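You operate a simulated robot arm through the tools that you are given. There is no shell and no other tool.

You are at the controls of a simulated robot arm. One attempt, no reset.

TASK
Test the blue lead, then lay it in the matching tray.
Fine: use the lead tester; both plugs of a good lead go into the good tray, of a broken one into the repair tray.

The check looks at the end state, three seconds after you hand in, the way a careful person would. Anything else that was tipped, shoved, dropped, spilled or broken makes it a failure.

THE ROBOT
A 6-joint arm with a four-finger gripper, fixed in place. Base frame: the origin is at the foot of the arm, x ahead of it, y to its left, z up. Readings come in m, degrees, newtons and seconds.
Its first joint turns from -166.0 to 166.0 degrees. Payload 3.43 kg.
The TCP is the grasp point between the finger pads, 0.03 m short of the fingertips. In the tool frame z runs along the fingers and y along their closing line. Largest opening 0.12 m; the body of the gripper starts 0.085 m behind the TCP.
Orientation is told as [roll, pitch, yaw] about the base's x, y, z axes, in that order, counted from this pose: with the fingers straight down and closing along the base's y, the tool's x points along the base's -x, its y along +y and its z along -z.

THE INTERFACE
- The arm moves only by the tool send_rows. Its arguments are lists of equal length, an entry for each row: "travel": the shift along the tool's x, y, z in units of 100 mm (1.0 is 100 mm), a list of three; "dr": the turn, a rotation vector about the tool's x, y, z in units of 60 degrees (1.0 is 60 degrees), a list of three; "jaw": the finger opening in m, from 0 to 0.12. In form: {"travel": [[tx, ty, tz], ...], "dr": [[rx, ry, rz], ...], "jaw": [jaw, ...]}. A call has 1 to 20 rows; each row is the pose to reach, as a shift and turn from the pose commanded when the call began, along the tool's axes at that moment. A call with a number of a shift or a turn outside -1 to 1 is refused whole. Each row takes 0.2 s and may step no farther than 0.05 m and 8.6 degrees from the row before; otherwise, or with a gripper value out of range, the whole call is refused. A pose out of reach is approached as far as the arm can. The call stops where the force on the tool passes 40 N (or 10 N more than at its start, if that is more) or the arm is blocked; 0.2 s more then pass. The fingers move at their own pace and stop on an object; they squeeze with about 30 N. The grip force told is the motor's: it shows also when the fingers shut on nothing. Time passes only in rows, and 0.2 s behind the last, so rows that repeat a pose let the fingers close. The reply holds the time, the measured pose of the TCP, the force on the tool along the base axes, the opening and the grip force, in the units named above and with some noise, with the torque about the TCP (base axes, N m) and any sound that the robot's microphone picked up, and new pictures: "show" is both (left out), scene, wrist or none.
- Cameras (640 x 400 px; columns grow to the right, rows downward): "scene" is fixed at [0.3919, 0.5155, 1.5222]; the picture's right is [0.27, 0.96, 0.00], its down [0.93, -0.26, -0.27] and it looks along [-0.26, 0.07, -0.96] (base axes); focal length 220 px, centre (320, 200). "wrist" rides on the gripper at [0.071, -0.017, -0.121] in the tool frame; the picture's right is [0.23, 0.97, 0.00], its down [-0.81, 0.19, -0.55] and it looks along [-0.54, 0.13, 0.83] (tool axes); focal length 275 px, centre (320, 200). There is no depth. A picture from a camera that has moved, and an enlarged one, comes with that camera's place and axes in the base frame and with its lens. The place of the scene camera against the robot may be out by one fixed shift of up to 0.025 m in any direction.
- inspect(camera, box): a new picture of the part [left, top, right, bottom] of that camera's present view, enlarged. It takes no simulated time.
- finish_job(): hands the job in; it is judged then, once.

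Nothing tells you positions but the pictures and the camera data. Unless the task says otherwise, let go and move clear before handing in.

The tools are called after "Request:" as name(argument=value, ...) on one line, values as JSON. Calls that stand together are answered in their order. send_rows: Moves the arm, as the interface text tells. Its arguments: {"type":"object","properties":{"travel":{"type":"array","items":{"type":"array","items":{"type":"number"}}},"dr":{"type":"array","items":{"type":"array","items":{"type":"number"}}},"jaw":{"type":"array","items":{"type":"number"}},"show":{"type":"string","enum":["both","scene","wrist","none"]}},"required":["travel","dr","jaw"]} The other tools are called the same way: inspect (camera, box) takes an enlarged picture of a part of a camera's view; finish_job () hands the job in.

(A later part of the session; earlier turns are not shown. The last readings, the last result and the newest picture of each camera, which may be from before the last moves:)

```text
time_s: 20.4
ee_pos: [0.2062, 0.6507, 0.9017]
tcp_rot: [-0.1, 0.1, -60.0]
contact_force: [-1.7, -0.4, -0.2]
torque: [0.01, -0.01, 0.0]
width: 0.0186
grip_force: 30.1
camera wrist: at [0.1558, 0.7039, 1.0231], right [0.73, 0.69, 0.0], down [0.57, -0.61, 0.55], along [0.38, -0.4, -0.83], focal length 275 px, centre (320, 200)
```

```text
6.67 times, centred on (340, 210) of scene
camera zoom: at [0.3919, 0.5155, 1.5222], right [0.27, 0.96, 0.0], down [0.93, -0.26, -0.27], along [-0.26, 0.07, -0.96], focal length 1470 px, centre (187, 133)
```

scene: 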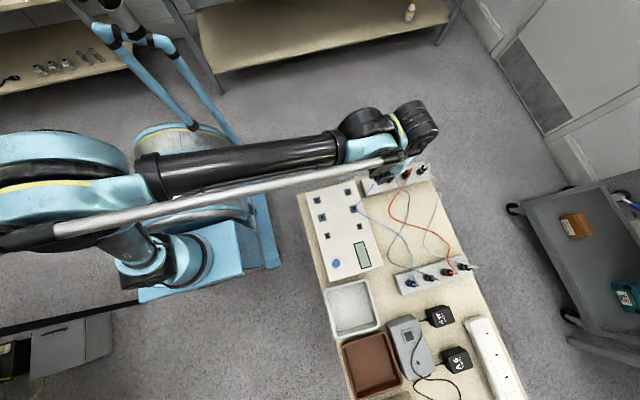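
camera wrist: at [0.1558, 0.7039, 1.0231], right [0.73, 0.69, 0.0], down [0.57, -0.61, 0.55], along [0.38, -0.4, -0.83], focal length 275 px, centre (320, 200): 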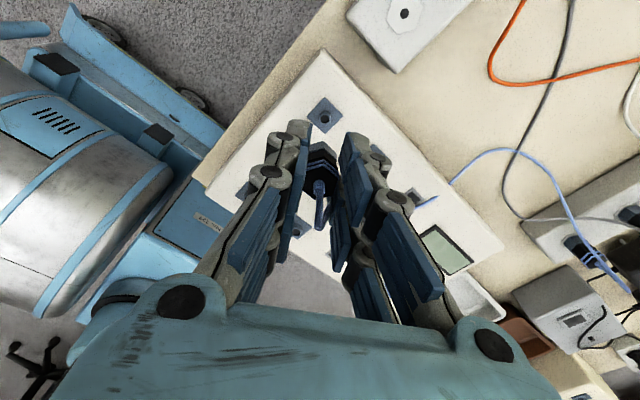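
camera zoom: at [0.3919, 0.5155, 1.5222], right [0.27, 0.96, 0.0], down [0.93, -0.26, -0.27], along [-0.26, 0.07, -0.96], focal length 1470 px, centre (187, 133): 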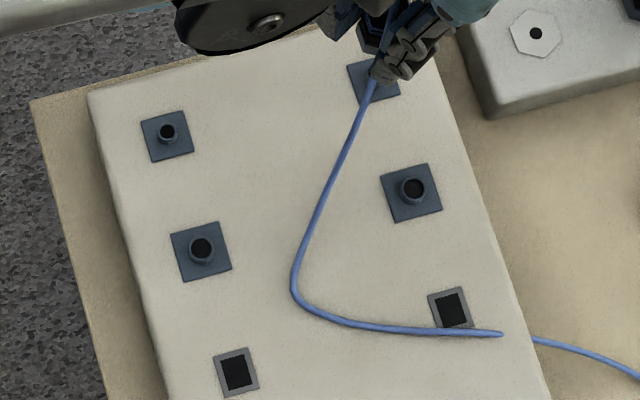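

The row-1 boss carries two bayonet lugs (BNC-style, lying along ±x), so the plug collar slips over the boss and probably twists. Blue and grey plugs are the smaller size, which suits the small row-1 bosses. I'll raise the plug and tilt it so the scene camera can see the collar's slots.

Request:
send_rows(travel=[[0, 0, -0.3], [0, 0, -0.6], [0, 0, -0.9], [0, 0, -1.0], [0, 0, -1.0], [0, 0, -1.0], [0, 0, -1.0], [0, 0, -1.0]], dr=[[0, 0, -0.14], [0, 0, -0.28], [0, 0, -0.42], [0, 0, -0.56], [0, 0, -0.7], [0, 0, -0.84], [0, 0, -0.98], [0, 0, -1.0]], jaw=[0.005, 0.005, 0.005, 0.005, 0.005, 0.005, 0.005, 0.005], show="none")

Request:
send_rows(travel=[[-0.2, -0.1, 0], [-0.4, -0.2, 0], [-0.6, -0.3, 0], [-0.8, -0.4, 0], [-1.0, -0.5, 0], [-1.0, -0.6, 0], [-1.0, -0.6, 0], [-1.0, -0.6, 0]], dr=[[0, 0, -0.14], [0, 0, -0.28], [0, 0, -0.42], [0, 0, -0.56], [0, 0, -0.7], [0, 0, -0.84], [0, 0, -0.98], [0, 0, -1.0]], jaw=[0.005, 0.005, 0.005, 0.005, 0.005, 0.005, 0.005, 0.005], show="scene")

```text
time_s: 22.2
ee_pos: [0.2057, 0.651, 1.0009]
tcp_rot: [0.1, 0.1, 0.1]
contact_force: [0.1, 0.1, 0.3]
torque: [-0.01, 0.01, 0.0]
width: 0.0188
grip_force: 29.7
```

```text
time_s: 24.0
ee_pos: [0.3049, 0.59, 1.0023]
tcp_rot: [0.1, 0.1, 60.0]
contact_force: [0.2, -0.1, 0.1]
torque: [0.0, 0.01, 0.02]
width: 0.019
grip_force: 30.0
```

scene: 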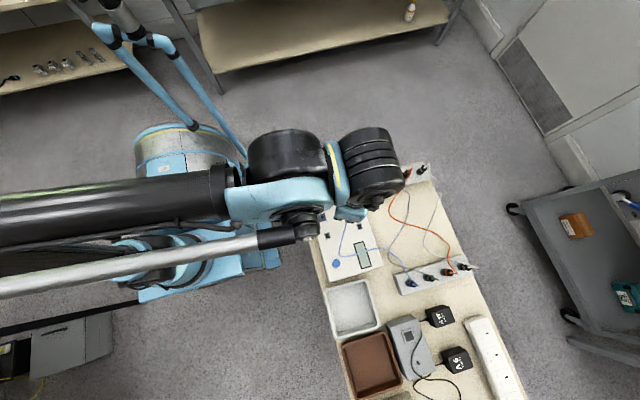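

The arm is now at yaw 60°. I'll pitch the gripper outward by about 60°, then check what the scene camera sees.

Request:
send_rows(travel=[[-0.1, 0, 0], [-0.2, 0, -0.1], [-0.3, 0, -0.2], [-0.3, 0, -0.3], [-0.3, 0, -0.3], [-0.3, 0, -0.3], [-0.3, 0, -0.3], [-0.3, 0, -0.3]], dr=[[0, -0.14, 0], [0, -0.28, 0], [0, -0.42, 0], [0, -0.56, 0], [0, -0.7, 0], [0, -0.84, 0], [0, -0.98, 0], [0, -1.0, 0]], jaw=[0.005, 0.005, 0.005, 0.005, 0.005, 0.005, 0.005, 0.005], show="both")

```text
time_s: 25.8
ee_pos: [0.321, 0.6177, 1.0313]
tcp_rot: [0.3, -60.2, 59.9]
contact_force: [0.1, 0.1, -0.8]
torque: [0.03, 0.02, -0.01]
width: 0.0188
grip_force: 30.3
camera wrist: at [0.266, 0.4881, 1.0303], right [-0.9, 0.39, -0.2], down [-0.2, 0.03, 0.98], along [0.39, 0.92, 0.05], focal length 275 px, centre (320, 200)
```

scene: 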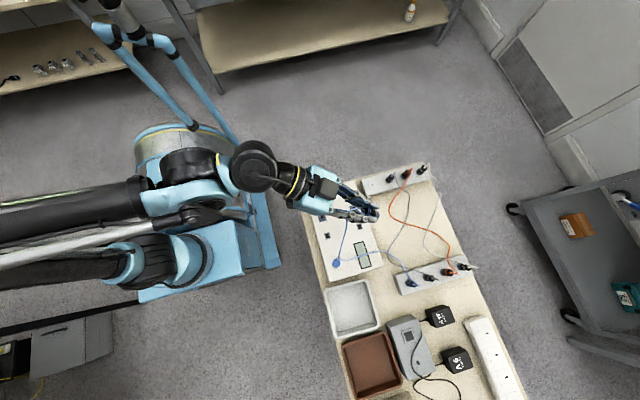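
wrist: 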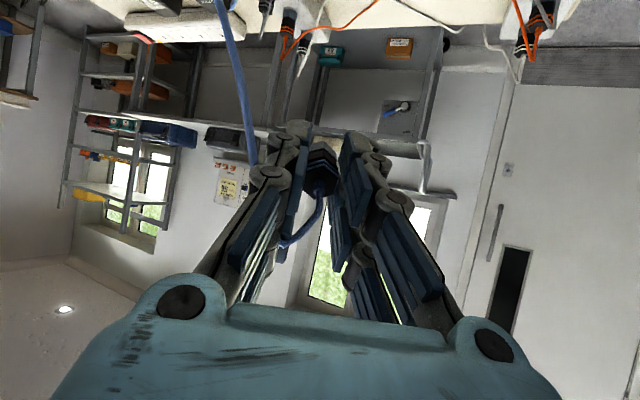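

The gripper is tilted 60° and the scene camera has a clear view of the fingers. I'll zoom in on the plug and on a poster I noticed on the wall.

Request:
inspect(camera="scene", box=[345, 190, 395, 230])

Request:
inspect(camera="wrist", box=[200, 150, 260, 215])

```text
10.00 times, centred on (370, 210) of scene
camera zoom: at [0.3919, 0.5155, 1.5222], right [0.27, 0.96, 0.0], down [0.93, -0.26, -0.27], along [-0.26, 0.07, -0.96], focal length 2205 px, centre (-180, 100)
```

zoom: 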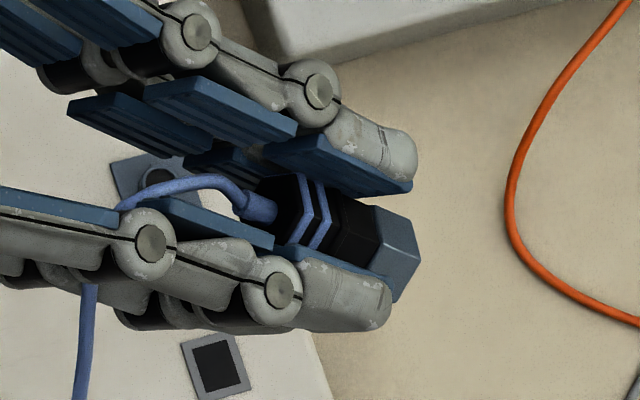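

```text
6.15 times, centred on (230, 182) of wrist
camera zoom: at [0.266, 0.4881, 1.0303], right [-0.9, 0.39, -0.2], down [-0.2, 0.03, 0.98], along [0.39, 0.92, 0.05], focal length 1694 px, centre (874, 308)
```

zoom: 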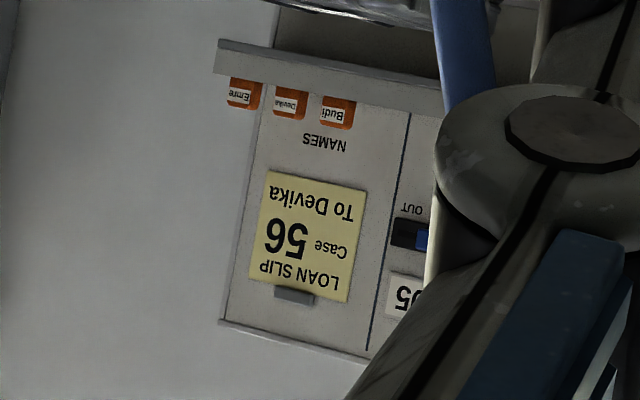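

The collar's side is a smooth hex with no external slots, so I need the end face. I'll tilt another 50°.

Request:
send_rows(travel=[[0, 0, 0], [0, 0, 0], [0, 0, 0], [0, 0, 0], [0, 0, 0], [0, 0, 0], [0, 0, 0]], dr=[[0, -0.14, 0], [0, -0.28, 0], [0, -0.42, 0], [0, -0.56, 0], [0, -0.7, 0], [0, -0.84, 0], [0, -0.84, 0]], jaw=[0.005, 0.005, 0.005, 0.005, 0.005, 0.005, 0.005], show="scene")

Request:
inspect(camera="scene", box=[345, 190, 395, 230])

```text
time_s: 27.4
ee_pos: [0.3207, 0.6173, 1.0306]
tcp_rot: [179.9, -69.5, -119.9]
contact_force: [0.5, -0.5, -0.3]
torque: [0.01, -0.01, -0.01]
width: 0.019
grip_force: 30.3
```

scene: 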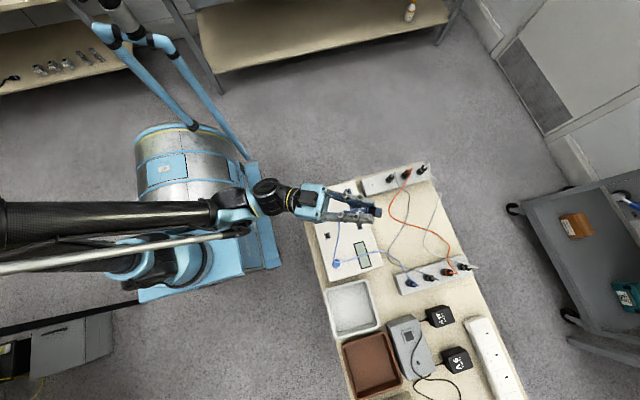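

```text
10.00 times, centred on (370, 210) of scene
camera zoom: at [0.3919, 0.5155, 1.5222], right [0.27, 0.96, 0.0], down [0.93, -0.26, -0.27], along [-0.26, 0.07, -0.96], focal length 2205 px, centre (-180, 100)
```

zoom: 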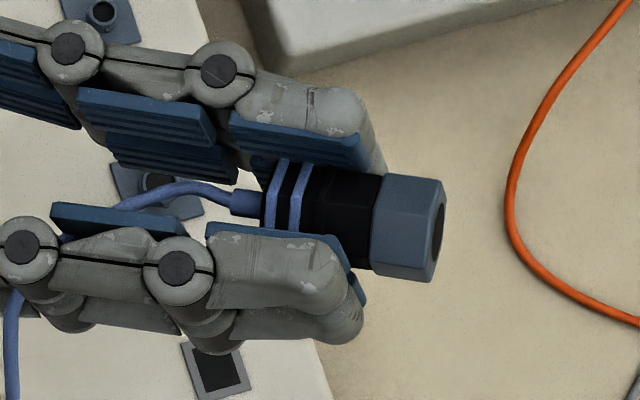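

The end bore is just coming into view. I'll tilt another 45° to see it face-on.

Request:
send_rows(travel=[[0, 0, 0], [0, 0, 0], [0, 0, 0], [0, 0, 0], [0, 0, 0], [0, 0, 0], [0, 0, 0]], dr=[[0, -0.14, 0], [0, -0.28, 0], [0, -0.42, 0], [0, -0.56, 0], [0, -0.7, 0], [0, -0.75, 0], [0, -0.75, 0]], jaw=[0.005, 0.005, 0.005, 0.005, 0.005, 0.005, 0.005], show="scene")

Request:
inspect(camera="scene", box=[345, 190, 395, 230])

```text
time_s: 29.0
ee_pos: [0.3142, 0.5983, 1.0411]
tcp_rot: [177.2, -25.7, -120.4]
contact_force: [-0.2, 0.5, -0.6]
torque: [0.0, -0.04, 0.06]
width: 0.019
grip_force: 30.1
out of reach, approached as far as the arm can: row 5, 6, 7
```

scene: 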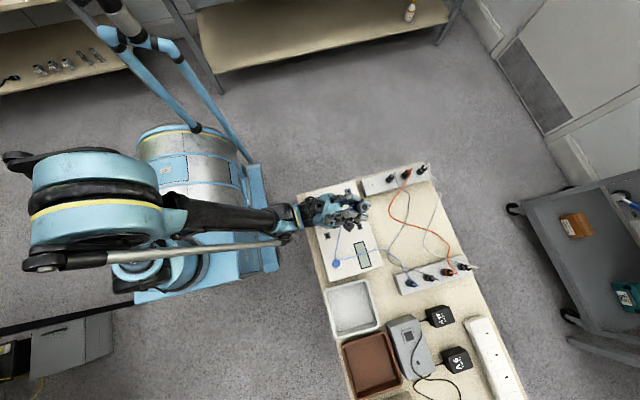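

```text
10.00 times, centred on (370, 210) of scene
camera zoom: at [0.3919, 0.5155, 1.5222], right [0.27, 0.96, 0.0], down [0.93, -0.26, -0.27], along [-0.26, 0.07, -0.96], focal length 2205 px, centre (-180, 100)
```

zoom: 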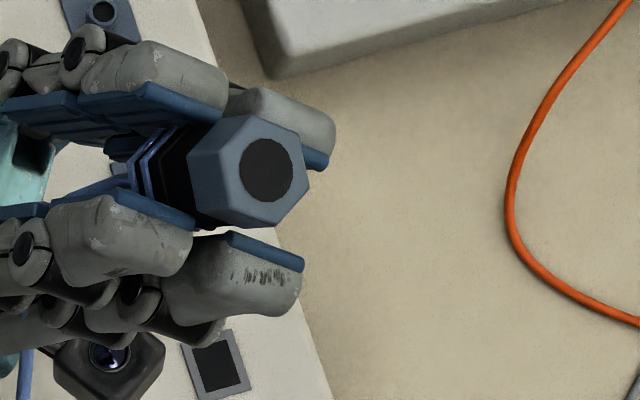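

Now the end face is visible: a hex collar with a round bore. I'll zoom in to check for keyways and measure the bore.

Request:
inspect(camera="scene", box=[358, 198, 380, 216])

Request:
inspect(camera="scene", box=[310, 180, 350, 240])

Request:
inspect(camera="scene", box=[340, 182, 364, 200])

```text
16.00 times, centred on (369, 207) of scene
camera zoom: at [0.3919, 0.5155, 1.5222], right [0.27, 0.96, 0.0], down [0.93, -0.26, -0.27], along [-0.26, 0.07, -0.96], focal length 3529 px, centre (-464, 88)
```

zoom: 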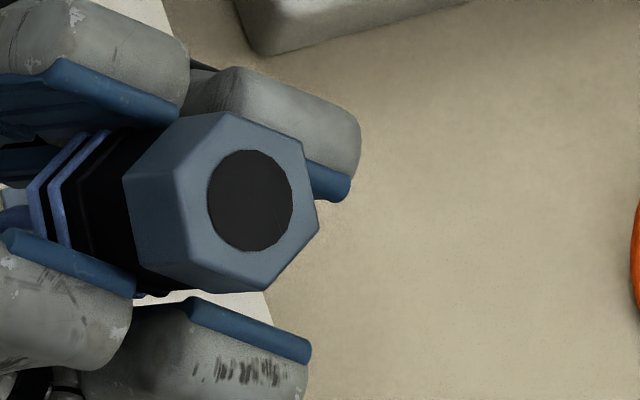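

```text
6.67 times, centred on (330, 210) of scene
camera zoom: at [0.3919, 0.5155, 1.5222], right [0.27, 0.96, 0.0], down [0.93, -0.26, -0.27], along [-0.26, 0.07, -0.96], focal length 1470 px, centre (253, 133)
```

zoom: 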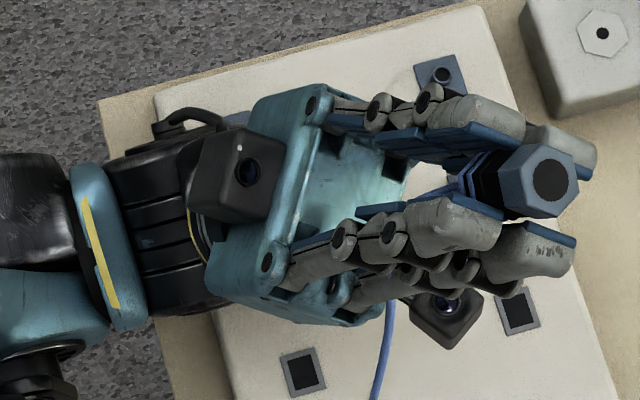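

```text
16.00 times, centred on (352, 191) of scene
camera zoom: at [0.3919, 0.5155, 1.5222], right [0.27, 0.96, 0.0], down [0.93, -0.26, -0.27], along [-0.26, 0.07, -0.96], focal length 3529 px, centre (-192, 344)
```

zoom: 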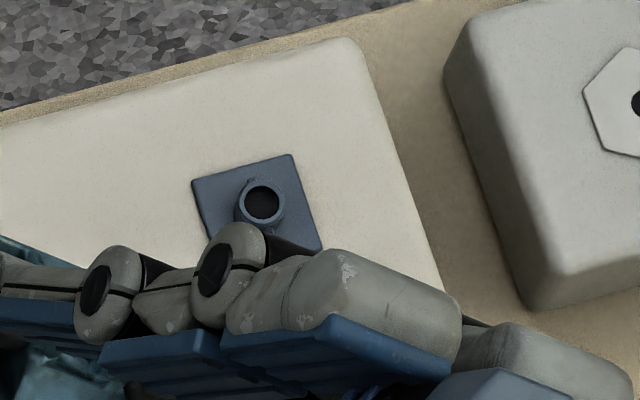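

The plug's end is a plain hex with a ~13 mm round bore and no visible keyway. That fits over the small row-1 boss (~10 mm, ~13.5 mm across the lugs) and not the larger row-2 one. I'll tilt back to vertical in stages.

Request:
send_rows(travel=[[0, 0, 0], [0, 0, 0], [0, 0, 0], [0, 0, 0], [0, 0, 0], [0, 0, 0], [0, 0, 0]], dr=[[0, 0.14, 0], [0, 0.28, 0], [0, 0.42, 0], [0, 0.56, 0], [0, 0.7, 0], [0, 0.75, 0], [0, 0.75, 0]], jaw=[0.005, 0.005, 0.005, 0.005, 0.005, 0.005, 0.005], show="none")

Request:
send_rows(travel=[[0, 0, 0], [0, 0, 0], [0, 0, 0], [0, 0, 0], [0, 0, 0], [0, 0, 0], [0, 0, 0], [0, 0, 0]], dr=[[0, 0.14, 0], [0, 0.28, 0], [0, 0.42, 0], [0, 0.56, 0], [0, 0.7, 0], [0, 0.84, 0], [0, 0.84, 0], [0, 0.84, 0]], jaw=[0.005, 0.005, 0.005, 0.005, 0.005, 0.005, 0.005, 0.005], show="scene")

```text
time_s: 30.6
ee_pos: [0.3077, 0.6168, 1.0311]
tcp_rot: [172.9, -71.2, -114.4]
contact_force: [0.0, 0.3, -0.2]
torque: [0.01, 0.0, 0.0]
width: 0.0191
grip_force: 30.3
```

```text
time_s: 32.4
ee_pos: [0.3073, 0.6171, 1.0333]
tcp_rot: [4.5, -58.3, 55.1]
contact_force: [-0.8, -0.9, -0.8]
torque: [-0.06, 0.01, 0.01]
width: 0.0191
grip_force: 29.6
```

scene: 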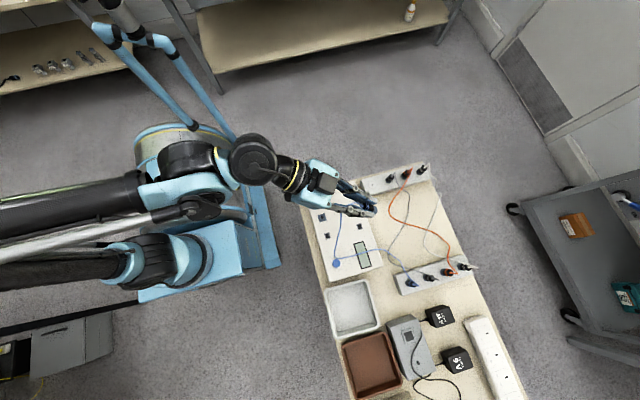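

It is back near −58° pitch with a small residual twist. I'll continue to vertical and then trim.

Request:
send_rows(travel=[[0, 0, 0], [0, 0, 0], [0, 0, 0], [0, 0, 0], [0, 0, 0], [0, 0, 0], [0, 0, 0], [0, 0, 0]], dr=[[0, 0.14, 0], [0, 0.28, 0], [0, 0.42, 0], [0, 0.56, 0], [0, 0.7, 0], [0, 0.84, 0], [0, 0.97, 0], [0, 0.97, 0]], jaw=[0.005, 0.005, 0.005, 0.005, 0.005, 0.005, 0.005, 0.005], show="wrist")

```text
time_s: 34.2
ee_pos: [0.3065, 0.6171, 1.032]
tcp_rot: [2.3, -0.2, 58.9]
contact_force: [-0.8, 0.9, 0.1]
torque: [0.04, 0.02, 0.0]
width: 0.0188
grip_force: 30.5
camera wrist: at [0.2893, 0.5445, 1.1519], right [-0.95, 0.3, 0.04], down [0.27, 0.78, 0.56], along [0.14, 0.55, -0.83], focal length 275 px, centre (320, 200)
```

wrist: 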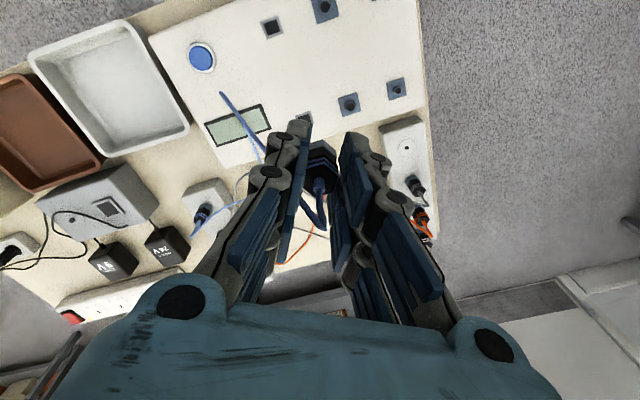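

It is now vertical to within 2°. I'll trim the tilt and translate toward the row-1 left socket while still high.

Request:
send_rows(travel=[[0.3, 0.15, 0], [0.6, 0.3, 0], [0.9, 0.42, 0], [1.0, 0.47, 0], [1.0, 0.47, 0], [1.0, 0.47, 0]], dr=[[0.038, 0.003, -0.018], [0.038, 0.003, -0.018], [0.038, 0.003, -0.018], [0.038, 0.003, -0.018], [0.038, 0.003, -0.018], [0.038, 0.003, -0.018]], jaw=[0.005, 0.005, 0.005, 0.005, 0.005, 0.005], show="none")

Request:
send_rows(travel=[[0, 0, 0], [0, 0, 0.2], [0, 0, 0.3], [0, 0, 0.5], [0, 0, 0.7], [0, 0, 0.9], [0, 0, 1.0], [0, 0, 1.0], [0, 0, 1.0]], dr=[[0, 0, -0.14], [0, 0, -0.28], [0, 0, -0.42], [0, 0, -0.56], [0, 0, -0.7], [0, 0, -0.84], [0, 0, -0.98], [0, 0, -1.0], [0, 0, -1.0]], jaw=[0.005, 0.005, 0.005, 0.005, 0.005, 0.005, 0.005, 0.005, 0.005], show="both")

Request:
inspect(camera="wrist", box=[220, 60, 420, 220])

```text
time_s: 35.6
ee_pos: [0.2156, 0.5542, 1.0339]
tcp_rot: [0.0, -0.1, 59.9]
contact_force: [0.8, 0.6, -1.0]
torque: [0.02, 0.04, -0.01]
width: 0.019
grip_force: 29.7
```

```text
time_s: 37.6
ee_pos: [0.214, 0.5557, 0.9328]
tcp_rot: [0.0, -0.1, 120.0]
contact_force: [-0.6, 0.6, -0.4]
torque: [-0.03, 0.01, 0.02]
width: 0.0188
grip_force: 30.1
camera wrist: at [0.2661, 0.5027, 1.054], right [-0.73, -0.69, 0.0], down [-0.57, 0.61, 0.55], along [-0.38, 0.4, -0.83], focal length 275 px, centre (320, 200)
```

scene: 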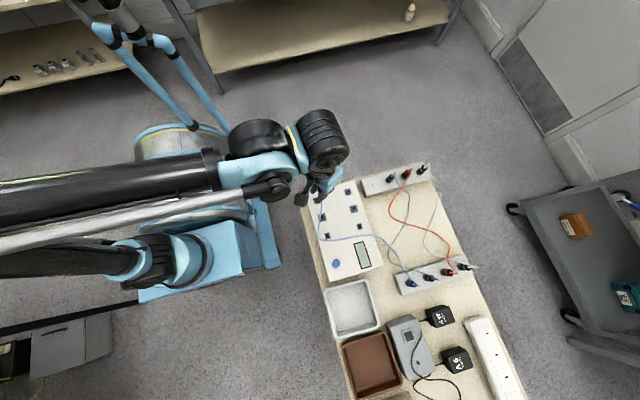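
wrist: 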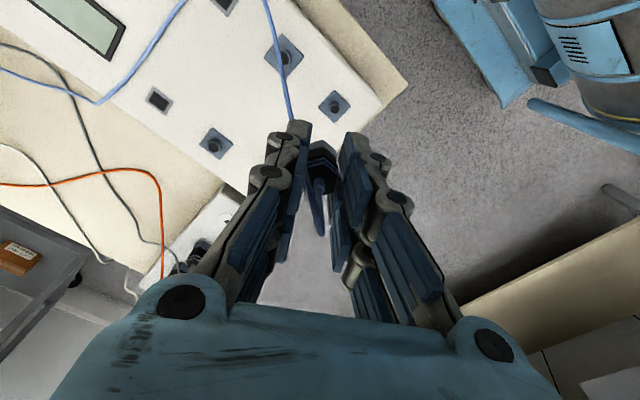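

```text
2.50 times, centred on (320, 140) of wrist
camera zoom: at [0.2661, 0.5027, 1.054], right [-0.73, -0.69, 0.0], down [-0.57, 0.61, 0.55], along [-0.38, 0.4, -0.83], focal length 688 px, centre (320, 350)
```

zoom: 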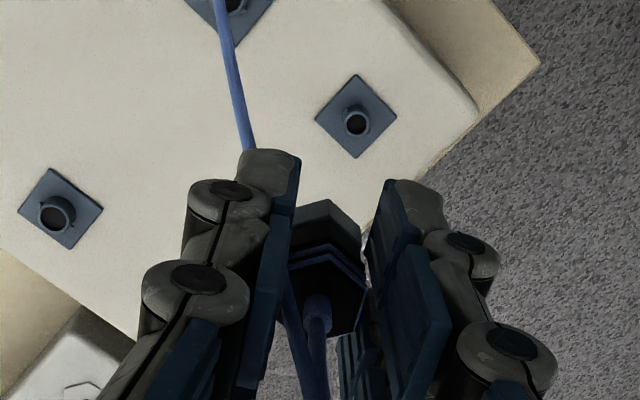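

TL computes to about (0.206, 0.545), agreeing with before, and the row-2 bosses also have lugs but are bigger. I'll measure both boss sizes precisely from this viewpoint.

Request:
inspect(camera="wrist", box=[315, 85, 355, 125])

Request:
inspect(camera="wrist", box=[195, 123, 235, 163])

Request:
inspect(camera="wrist", box=[265, 35, 305, 75])

Request:
inspect(camera="scene", box=[380, 155, 435, 195])

Request:
inspect(camera="scene", box=[400, 255, 480, 295])

```text
10.00 times, centred on (335, 105) of wrist
camera zoom: at [0.2661, 0.5027, 1.054], right [-0.73, -0.69, 0.0], down [-0.57, 0.61, 0.55], along [-0.38, 0.4, -0.83], focal length 2753 px, centre (170, 1150)
```

zoom: 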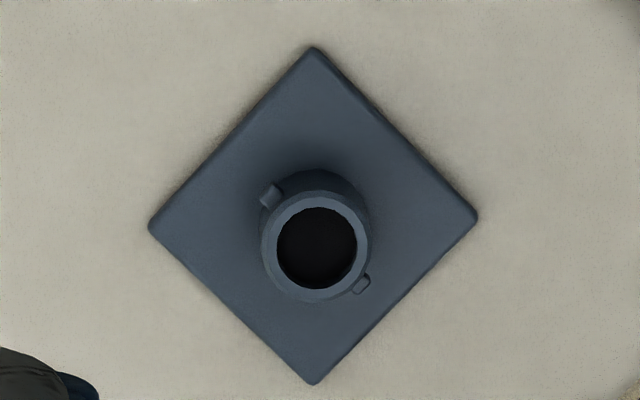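

```text
10.00 times, centred on (215, 143) of wrist
camera zoom: at [0.2661, 0.5027, 1.054], right [-0.73, -0.69, 0.0], down [-0.57, 0.61, 0.55], along [-0.38, 0.4, -0.83], focal length 2753 px, centre (1370, 770)
```

zoom: 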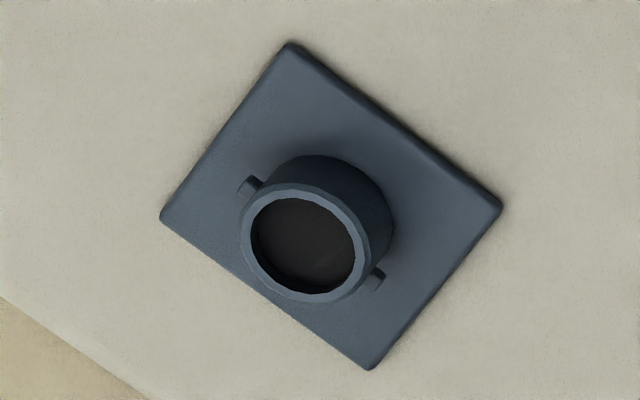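

```text
10.00 times, centred on (285, 55) of wrist
camera zoom: at [0.2661, 0.5027, 1.054], right [-0.73, -0.69, 0.0], down [-0.57, 0.61, 0.55], along [-0.38, 0.4, -0.83], focal length 2753 px, centre (670, 1650)
```

zoom: 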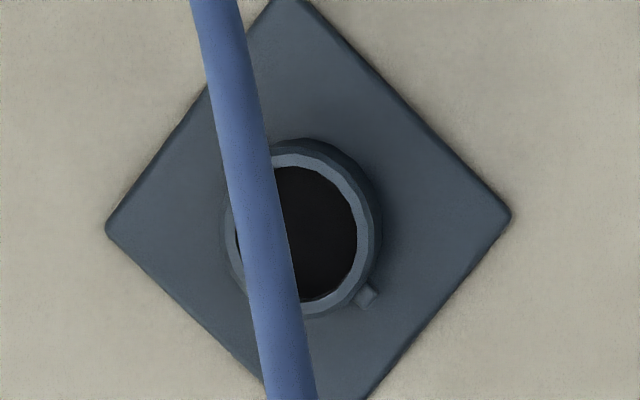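

```text
10.00 times, centred on (408, 175) of scene
camera zoom: at [0.3919, 0.5155, 1.5222], right [0.27, 0.96, 0.0], down [0.93, -0.26, -0.27], along [-0.26, 0.07, -0.96], focal length 2205 px, centre (-555, 450)
```

zoom: 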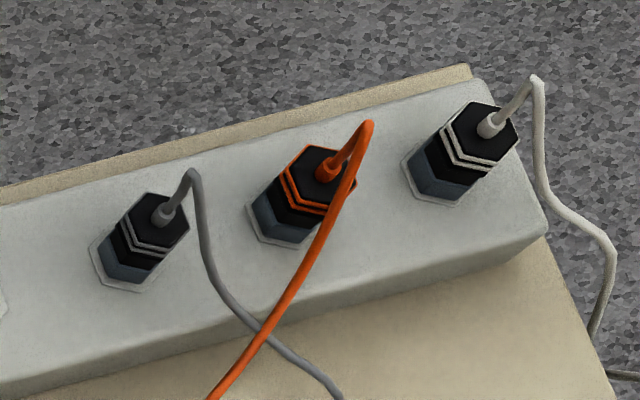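

```text
8.00 times, centred on (440, 275) of scene
camera zoom: at [0.3919, 0.5155, 1.5222], right [0.27, 0.96, 0.0], down [0.93, -0.26, -0.27], along [-0.26, 0.07, -0.96], focal length 1764 px, centre (-640, -400)
```

zoom: 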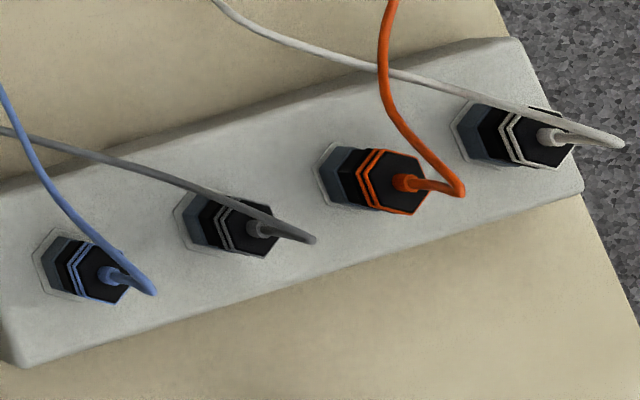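

Row-1 boss OD comes out at about 9.7 mm with lugs ~12.5–13 mm, row-2 OD about 13 mm with lugs 16.5 mm. So the 13 mm bore matches row 1. I'll check where the plug sits in the grip before inserting.

Request:
inspect(camera="wrist", box=[290, 130, 350, 190])

```text
6.67 times, centred on (320, 160) of wrist
camera zoom: at [0.2661, 0.5027, 1.054], right [-0.73, -0.69, 0.0], down [-0.57, 0.61, 0.55], along [-0.38, 0.4, -0.83], focal length 1835 px, centre (320, 467)
```

zoom: 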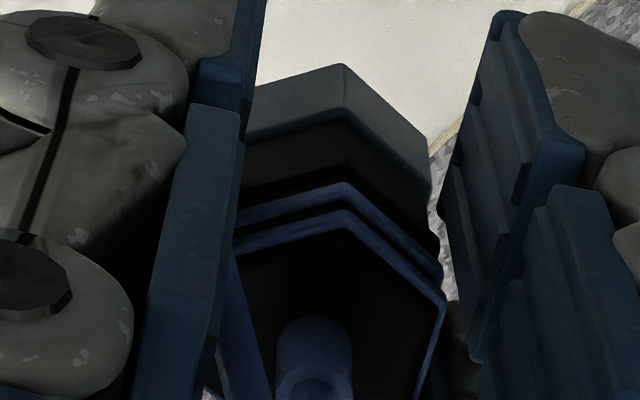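

The plug axis coincides with the tool axis to within about 1 mm. I'll shift over the row-1 left boss and come down partway for a final alignment check.

Request:
send_rows(travel=[[0.055, 0.124, 0.1], [0.055, 0.124, 0.25], [0.055, 0.124, 0.4], [0.055, 0.124, 0.4], [0.055, 0.124, 0.4]], dr=[[0, 0, 0], [0, 0, 0], [0, 0, 0], [0, 0, 0], [0, 0, 0]], jaw=[0.005, 0.005, 0.005, 0.005, 0.005], show="wrist")

Request:
inspect(camera="wrist", box=[290, 100, 350, 160])

```text
time_s: 38.8
ee_pos: [0.2066, 0.544, 0.8921]
tcp_rot: [0.0, 0.0, 120.1]
contact_force: [0.2, -1.2, -0.6]
torque: [-0.01, -0.02, 0.0]
width: 0.019
grip_force: 30.5
camera wrist: at [0.2579, 0.4912, 1.0136], right [-0.73, -0.69, 0.0], down [-0.57, 0.61, 0.55], along [-0.38, 0.4, -0.83], focal length 275 px, centre (320, 200)
```

wrist: 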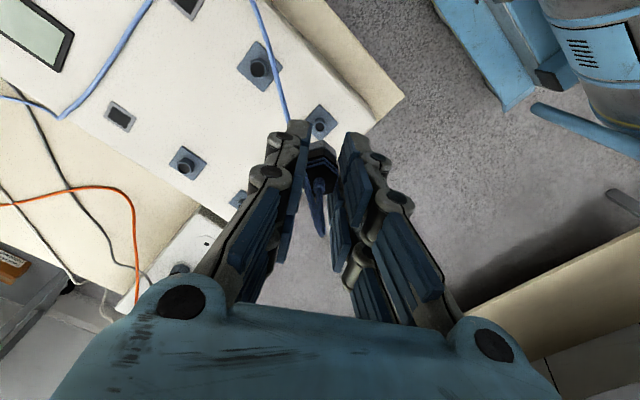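

```text
6.67 times, centred on (320, 130) of wrist
camera zoom: at [0.2579, 0.4912, 1.0136], right [-0.73, -0.69, 0.0], down [-0.57, 0.61, 0.55], along [-0.38, 0.4, -0.83], focal length 1835 px, centre (320, 667)
```

zoom: 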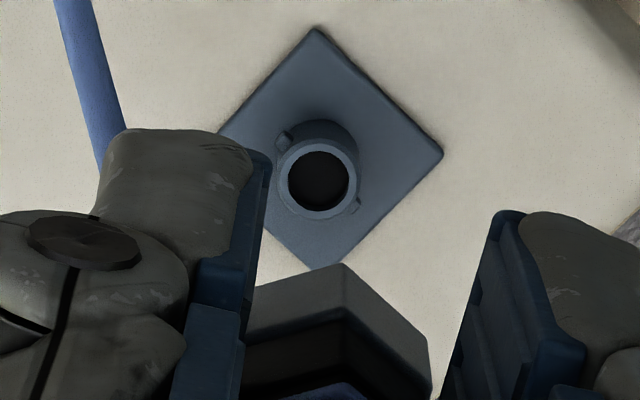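

The boss sits right under the tool axis within about 1 mm, and the two views agree on a boss top near z≈0.799. I'll descend to just above contact, then in 1 mm steps watching the force.

Request:
send_rows(travel=[[0, 0, 0.15], [0, 0, 0.3], [0, 0, 0.4], [0, 0, 0.43], [0, 0, 0.44], [0, 0, 0.45], [0, 0, 0.46], [0, 0, 0.47], [0, 0, 0.48], [0, 0, 0.49], [0, 0, 0.5]], dr=[[0, 0, 0], [0, 0, 0], [0, 0, 0], [0, 0, 0], [0, 0, 0], [0, 0, 0], [0, 0, 0], [0, 0, 0], [0, 0, 0], [0, 0, 0], [0, 0, 0]], jaw=[0.005, 0.005, 0.005, 0.005, 0.005, 0.005, 0.005, 0.005, 0.005, 0.005, 0.005], show="wrist")

Request:
inspect(camera="wrist", box=[280, 100, 360, 180])

```text
time_s: 41.2
ee_pos: [0.2054, 0.5445, 0.8435]
tcp_rot: [0.0, -0.1, 120.0]
contact_force: [1.1, 0.1, -0.6]
torque: [-0.01, -0.02, 0.03]
width: 0.0191
grip_force: 30.3
camera wrist: at [0.2581, 0.4916, 0.964], right [-0.73, -0.69, 0.0], down [-0.57, 0.61, 0.55], along [-0.38, 0.4, -0.83], focal length 275 px, centre (320, 200)
```

wrist: 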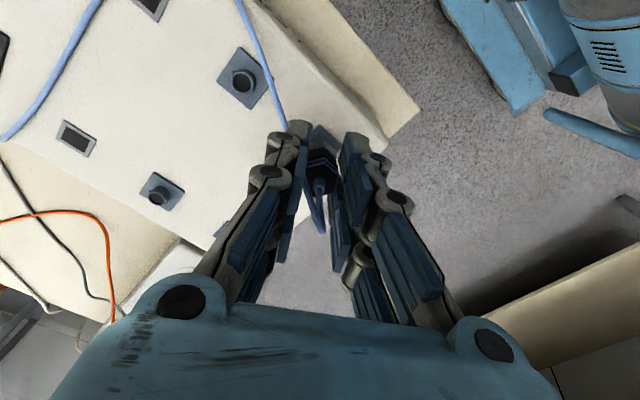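

```text
5.00 times, centred on (320, 140) of wrist
camera zoom: at [0.2581, 0.4916, 0.964], right [-0.73, -0.69, 0.0], down [-0.57, 0.61, 0.55], along [-0.38, 0.4, -0.83], focal length 1376 px, centre (320, 500)
```

zoom: 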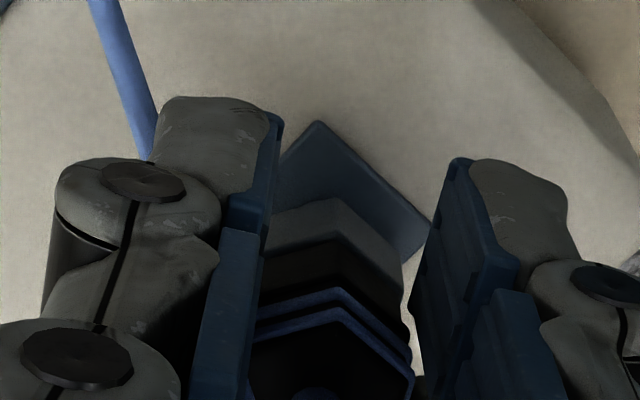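

No contact yet at z=0.8435, and the collar looks centred over the plate. I'll go on in 1 mm steps.

Request:
send_rows(travel=[[0, 0, 0.01], [0, 0, 0.02], [0, 0, 0.03], [0, 0, 0.04], [0, 0, 0.04]], dr=[[0, 0, 0], [0, 0, 0], [0, 0, 0], [0, 0, 0], [0, 0, 0]], jaw=[0.005, 0.005, 0.005, 0.005, 0.005], show="none")

Request:
send_rows(travel=[[0, 0, 0.01], [0, 0, 0.02], [0, 0, 0.02]], dr=[[0, 0, 0], [0, 0, 0], [0, 0, 0]], jaw=[0.005, 0.005, 0.005], show="none")

```text
time_s: 42.4
ee_pos: [0.2068, 0.543, 0.839]
tcp_rot: [0.1, -0.1, 120.0]
contact_force: [-0.5, -8.7, 1.1]
torque: [-0.3, -0.03, 0.01]
width: 0.0189
grip_force: 29.8
```

```text
time_s: 43.2
ee_pos: [0.2082, 0.5451, 0.8364]
tcp_rot: [0.0, 0.1, 120.0]
contact_force: [6.3, -24.3, -0.2]
torque: [-0.75, -0.2, 0.07]
width: 0.0189
grip_force: 29.9
```

The contact is lateral (force about −24 N in y, nothing in z), so the bore has started over the boss about a millimetre off. I'll comply by shifting 1 mm toward −y and recheck.

Request:
send_rows(travel=[[0.01, 0.002, 0], [0.01, 0.002, 0], [0.01, 0.002, 0]], dr=[[0, 0, 0], [0, 0, 0], [0, 0, 0]], jaw=[0.005, 0.005, 0.005], show="wrist")

Request:
inspect(camera="wrist", box=[280, 100, 360, 180])

```text
time_s: 44.0
ee_pos: [0.2088, 0.543, 0.8377]
tcp_rot: [0.0, -0.1, 120.1]
contact_force: [-2.0, -13.2, -2.2]
torque: [-0.28, 0.09, 0.07]
width: 0.0189
grip_force: 30.0
camera wrist: at [0.2584, 0.4906, 0.9584], right [-0.73, -0.69, 0.0], down [-0.57, 0.61, 0.55], along [-0.38, 0.4, -0.83], focal length 275 px, centre (320, 200)
```

wrist: 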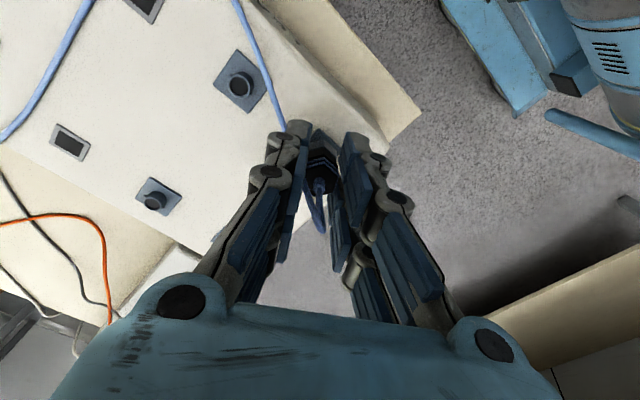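

```text
5.00 times, centred on (320, 140) of wrist
camera zoom: at [0.2584, 0.4906, 0.9584], right [-0.73, -0.69, 0.0], down [-0.57, 0.61, 0.55], along [-0.38, 0.4, -0.83], focal length 1376 px, centre (320, 500)
```

zoom: 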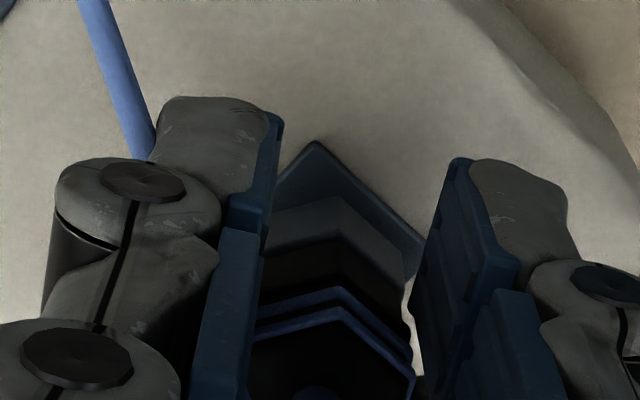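

The side force halved, so the direction is right. I'll shift another ~1.2 mm toward −y.

Request:
send_rows(travel=[[0.0115, 0.005, 0], [0.0115, 0.005, 0], [0.0115, 0.005, 0]], dr=[[0, 0, 0], [0, 0, 0], [0, 0, 0]], jaw=[0.005, 0.005, 0.005], show="none")

Request:
send_rows(travel=[[0, 0, 0.01], [0, 0, 0.01], [0, 0, 0.01]], dr=[[0, 0, 0], [0, 0, 0], [0, 0, 0]], jaw=[0.005, 0.005, 0.005], show="none")

```text
time_s: 44.8
ee_pos: [0.2081, 0.5429, 0.8372]
tcp_rot: [-0.1, 0.0, 119.9]
contact_force: [-3.9, 13.1, 2.6]
torque: [0.61, 0.15, -0.01]
width: 0.0189
grip_force: 30.2
```

```text
time_s: 45.6
ee_pos: [0.2081, 0.5427, 0.8364]
tcp_rot: [-0.1, 0.0, 120.1]
contact_force: [-1.6, 23.6, 2.8]
torque: [0.65, 0.1, -0.05]
width: 0.0186
grip_force: 30.0
```

The force has now flipped to +y, so the centre lies in between. I'll move back about 0.8 mm in +y.

Request:
send_rows(travel=[[-0.0069, -0.004, 0], [-0.0069, -0.004, 0], [-0.0069, -0.004, 0]], dr=[[0, 0, 0], [0, 0, 0], [0, 0, 0]], jaw=[0.005, 0.005, 0.005], show="none")

Request:
send_rows(travel=[[0, 0, 0.01], [0, 0, 0.02], [0, 0, 0.02]], dr=[[0, 0, 0], [0, 0, 0], [0, 0, 0]], jaw=[0.005, 0.005, 0.005], show="wrist")

Request:
inspect(camera="wrist", box=[280, 100, 360, 180])

```text
time_s: 46.4
ee_pos: [0.2073, 0.5416, 0.8361]
tcp_rot: [0.0, 0.0, 120.0]
contact_force: [-1.3, 14.9, -0.2]
torque: [0.34, -0.02, -0.05]
width: 0.0188
grip_force: 29.8
```

```text
time_s: 47.2
ee_pos: [0.2074, 0.5427, 0.8337]
tcp_rot: [-0.1, 0.1, 120.0]
contact_force: [0.3, 8.9, 2.0]
torque: [0.2, 0.0, -0.03]
width: 0.0188
grip_force: 29.7
camera wrist: at [0.2585, 0.4902, 0.9551], right [-0.73, -0.69, 0.0], down [-0.57, 0.61, 0.55], along [-0.38, 0.4, -0.83], focal length 275 px, centre (320, 200)
```

wrist: 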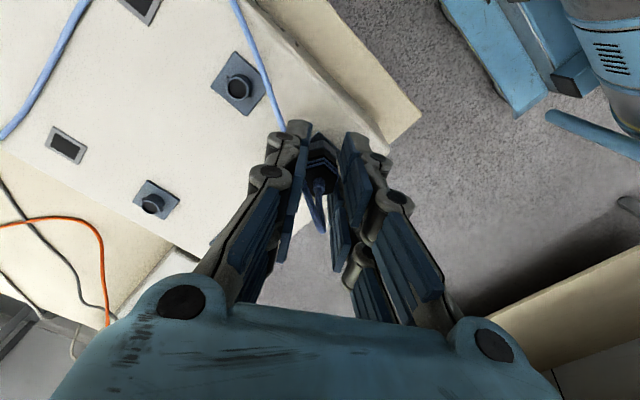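

```text
5.00 times, centred on (320, 140) of wrist
camera zoom: at [0.2585, 0.4902, 0.9551], right [-0.73, -0.69, 0.0], down [-0.57, 0.61, 0.55], along [-0.38, 0.4, -0.83], focal length 1376 px, centre (320, 500)
```

zoom: 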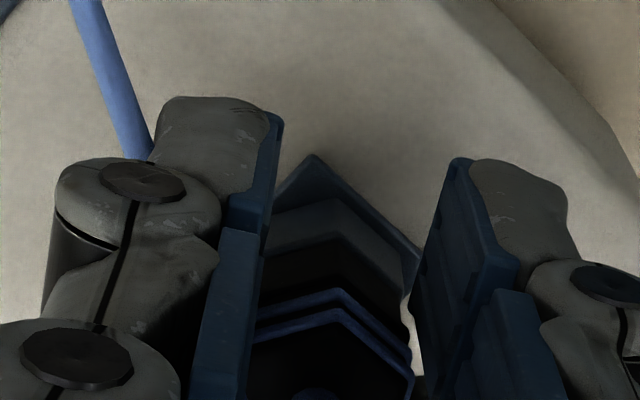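

It is sliding down with almost no vertical force. I'll ease +0.4 mm in y and continue down.

Request:
send_rows(travel=[[-0.0035, -0.002, 0.01], [-0.0035, -0.002, 0.02], [-0.0035, -0.002, 0.02]], dr=[[0, 0, 0], [0, 0, 0], [0, 0, 0]], jaw=[0.005, 0.005, 0.005], show="none")

Request:
send_rows(travel=[[0, 0, 0.01], [0, 0, 0.02], [0, 0, 0.02]], dr=[[0, 0, 0], [0, 0, 0], [0, 0, 0]], jaw=[0.005, 0.005, 0.005], show="wrist")

Request:
inspect(camera="wrist", box=[280, 100, 360, 180])

```text
time_s: 47.8
ee_pos: [0.2037, 0.5411, 0.8359]
tcp_rot: [-1.0, 0.7, 119.6]
contact_force: [80.7, -18.3, 2.0]
torque: [-0.44, -2.04, -1.1]
width: 0.0246
grip_force: 30.6
stopped in row 3: the force on the tool passed its limit at 44 N (the readings are from after the stop); the commanded pose is now the measured one
```

```text
time_s: 48.6
ee_pos: [0.201, 0.5406, 0.834]
tcp_rot: [-1.0, 0.6, 119.9]
contact_force: [73.9, -47.6, 6.2]
torque: [-1.01, -1.86, -1.4]
width: 0.0292
grip_force: 21.1
camera wrist: at [0.2502, 0.4891, 0.9562], right [-0.73, -0.68, -0.01], down [-0.58, 0.61, 0.54], along [-0.36, 0.4, -0.84], focal length 275 px, centre (320, 200)
```

wrist: 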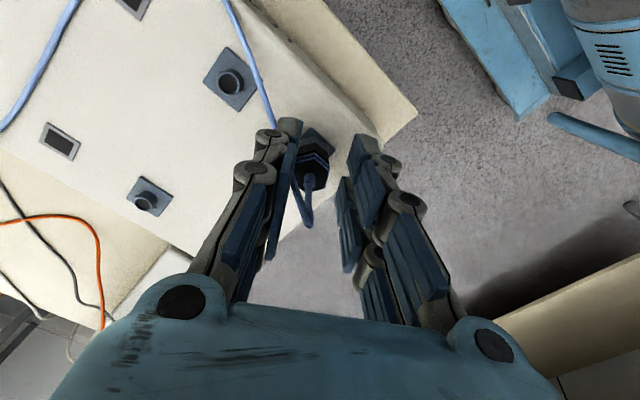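

```text
5.00 times, centred on (320, 140) of wrist
camera zoom: at [0.2502, 0.4891, 0.9562], right [-0.73, -0.68, -0.01], down [-0.58, 0.61, 0.54], along [-0.36, 0.4, -0.84], focal length 1376 px, centre (320, 500)
```

zoom: 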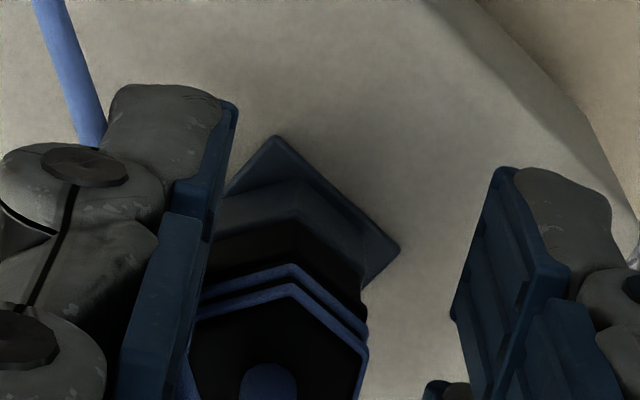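

Something jolted: about 80 N in x and the fingers were pushed open, with the left finger pressing on the plug. I'll look before moving again.

Request:
inspect(camera="scene", box=[200, 100, 440, 260])

Request:
inspect(camera="scene", box=[290, 165, 350, 215])

Request:
inspect(camera="wrist", box=[250, 100, 400, 260])

```text
2.50 times, centred on (320, 180) of scene
camera zoom: at [0.3919, 0.5155, 1.5222], right [0.27, 0.96, 0.0], down [0.93, -0.26, -0.27], along [-0.26, 0.07, -0.96], focal length 551 px, centre (320, 250)
```

zoom: 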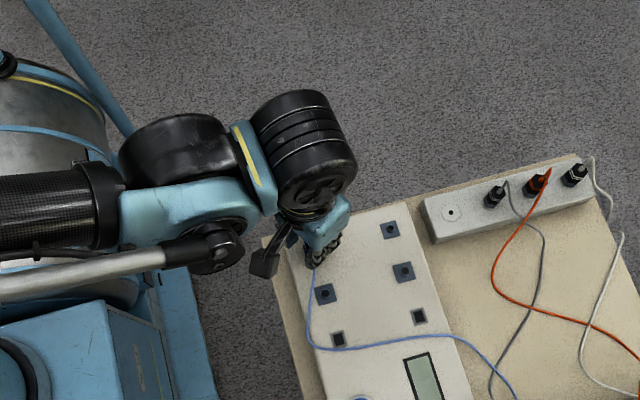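

```text
8.00 times, centred on (320, 190) of scene
camera zoom: at [0.3919, 0.5155, 1.5222], right [0.27, 0.96, 0.0], down [0.93, -0.26, -0.27], along [-0.26, 0.07, -0.96], focal length 1764 px, centre (320, 280)
```

zoom: 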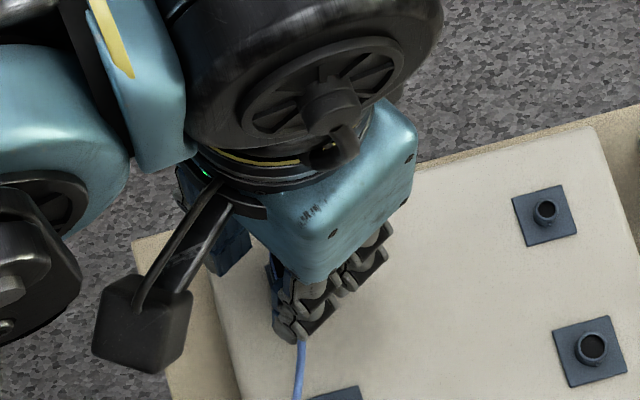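

```text
2.50 times, centred on (325, 180) of wrist
camera zoom: at [0.2502, 0.4891, 0.9562], right [-0.73, -0.68, -0.01], down [-0.58, 0.61, 0.54], along [-0.36, 0.4, -0.84], focal length 688 px, centre (308, 250)
```

zoom: 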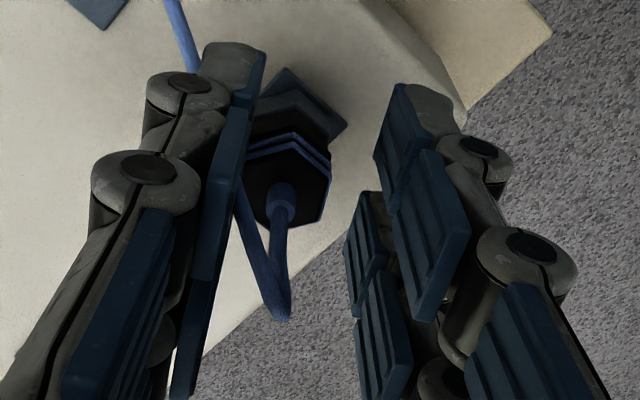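

The plug looks upright and on the boss; the gripper itself slipped sideways by several millimetres and 1°, like the offset seen at the very start. I'll open the fingers to relieve the pressure and check that the plug stays.

Request:
send_rows(travel=[[0, 0, 0], [0, 0, 0], [0, 0, 0]], dr=[[0, 0, 0], [0, 0, 0], [0, 0, 0]], jaw=[0.045, 0.055, 0.055], show="both")

Request:
inspect(camera="wrist", box=[250, 100, 400, 260])

```text
time_s: 49.4
ee_pos: [0.1975, 0.5435, 0.8349]
tcp_rot: [-0.6, 0.4, 120.0]
contact_force: [0.5, 0.4, 0.9]
torque: [0.0, 0.0, -0.04]
width: 0.0549
grip_force: 0.0
camera wrist: at [0.2469, 0.4912, 0.9554], right [-0.73, -0.69, -0.01], down [-0.58, 0.61, 0.55], along [-0.37, 0.4, -0.84], focal length 275 px, centre (320, 200)
```

scene: 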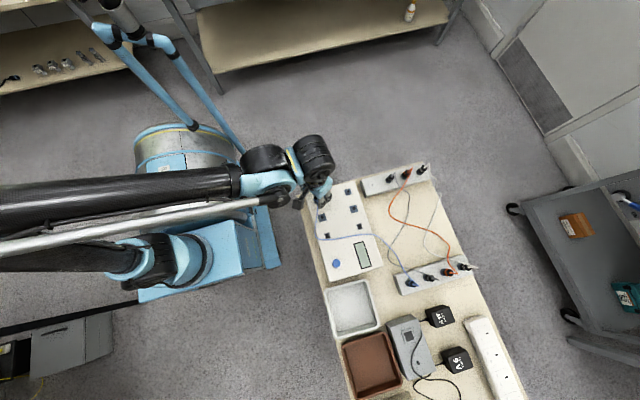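
wrist: 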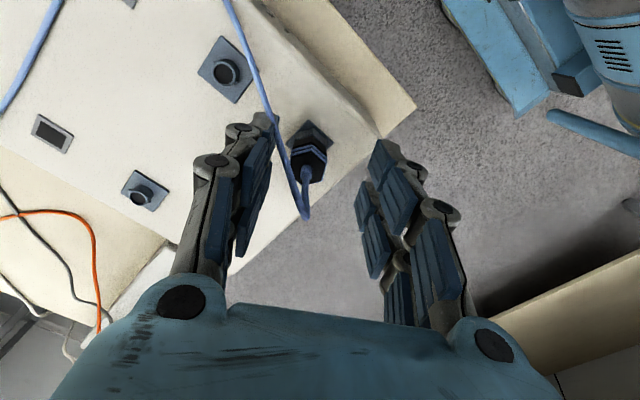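

```text
2.50 times, centred on (325, 180) of wrist
camera zoom: at [0.2469, 0.4912, 0.9554], right [-0.73, -0.69, -0.01], down [-0.58, 0.61, 0.55], along [-0.37, 0.4, -0.84], focal length 688 px, centre (308, 250)
```

zoom: 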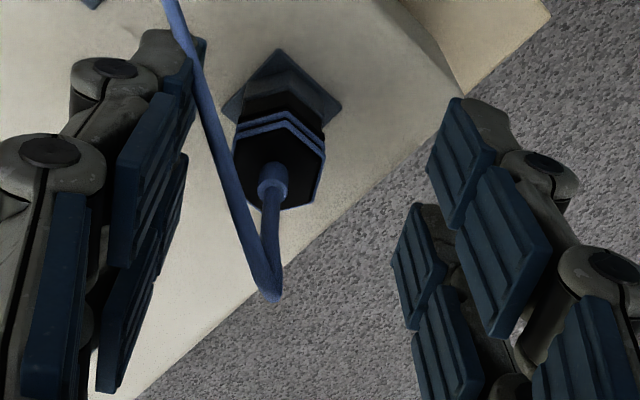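

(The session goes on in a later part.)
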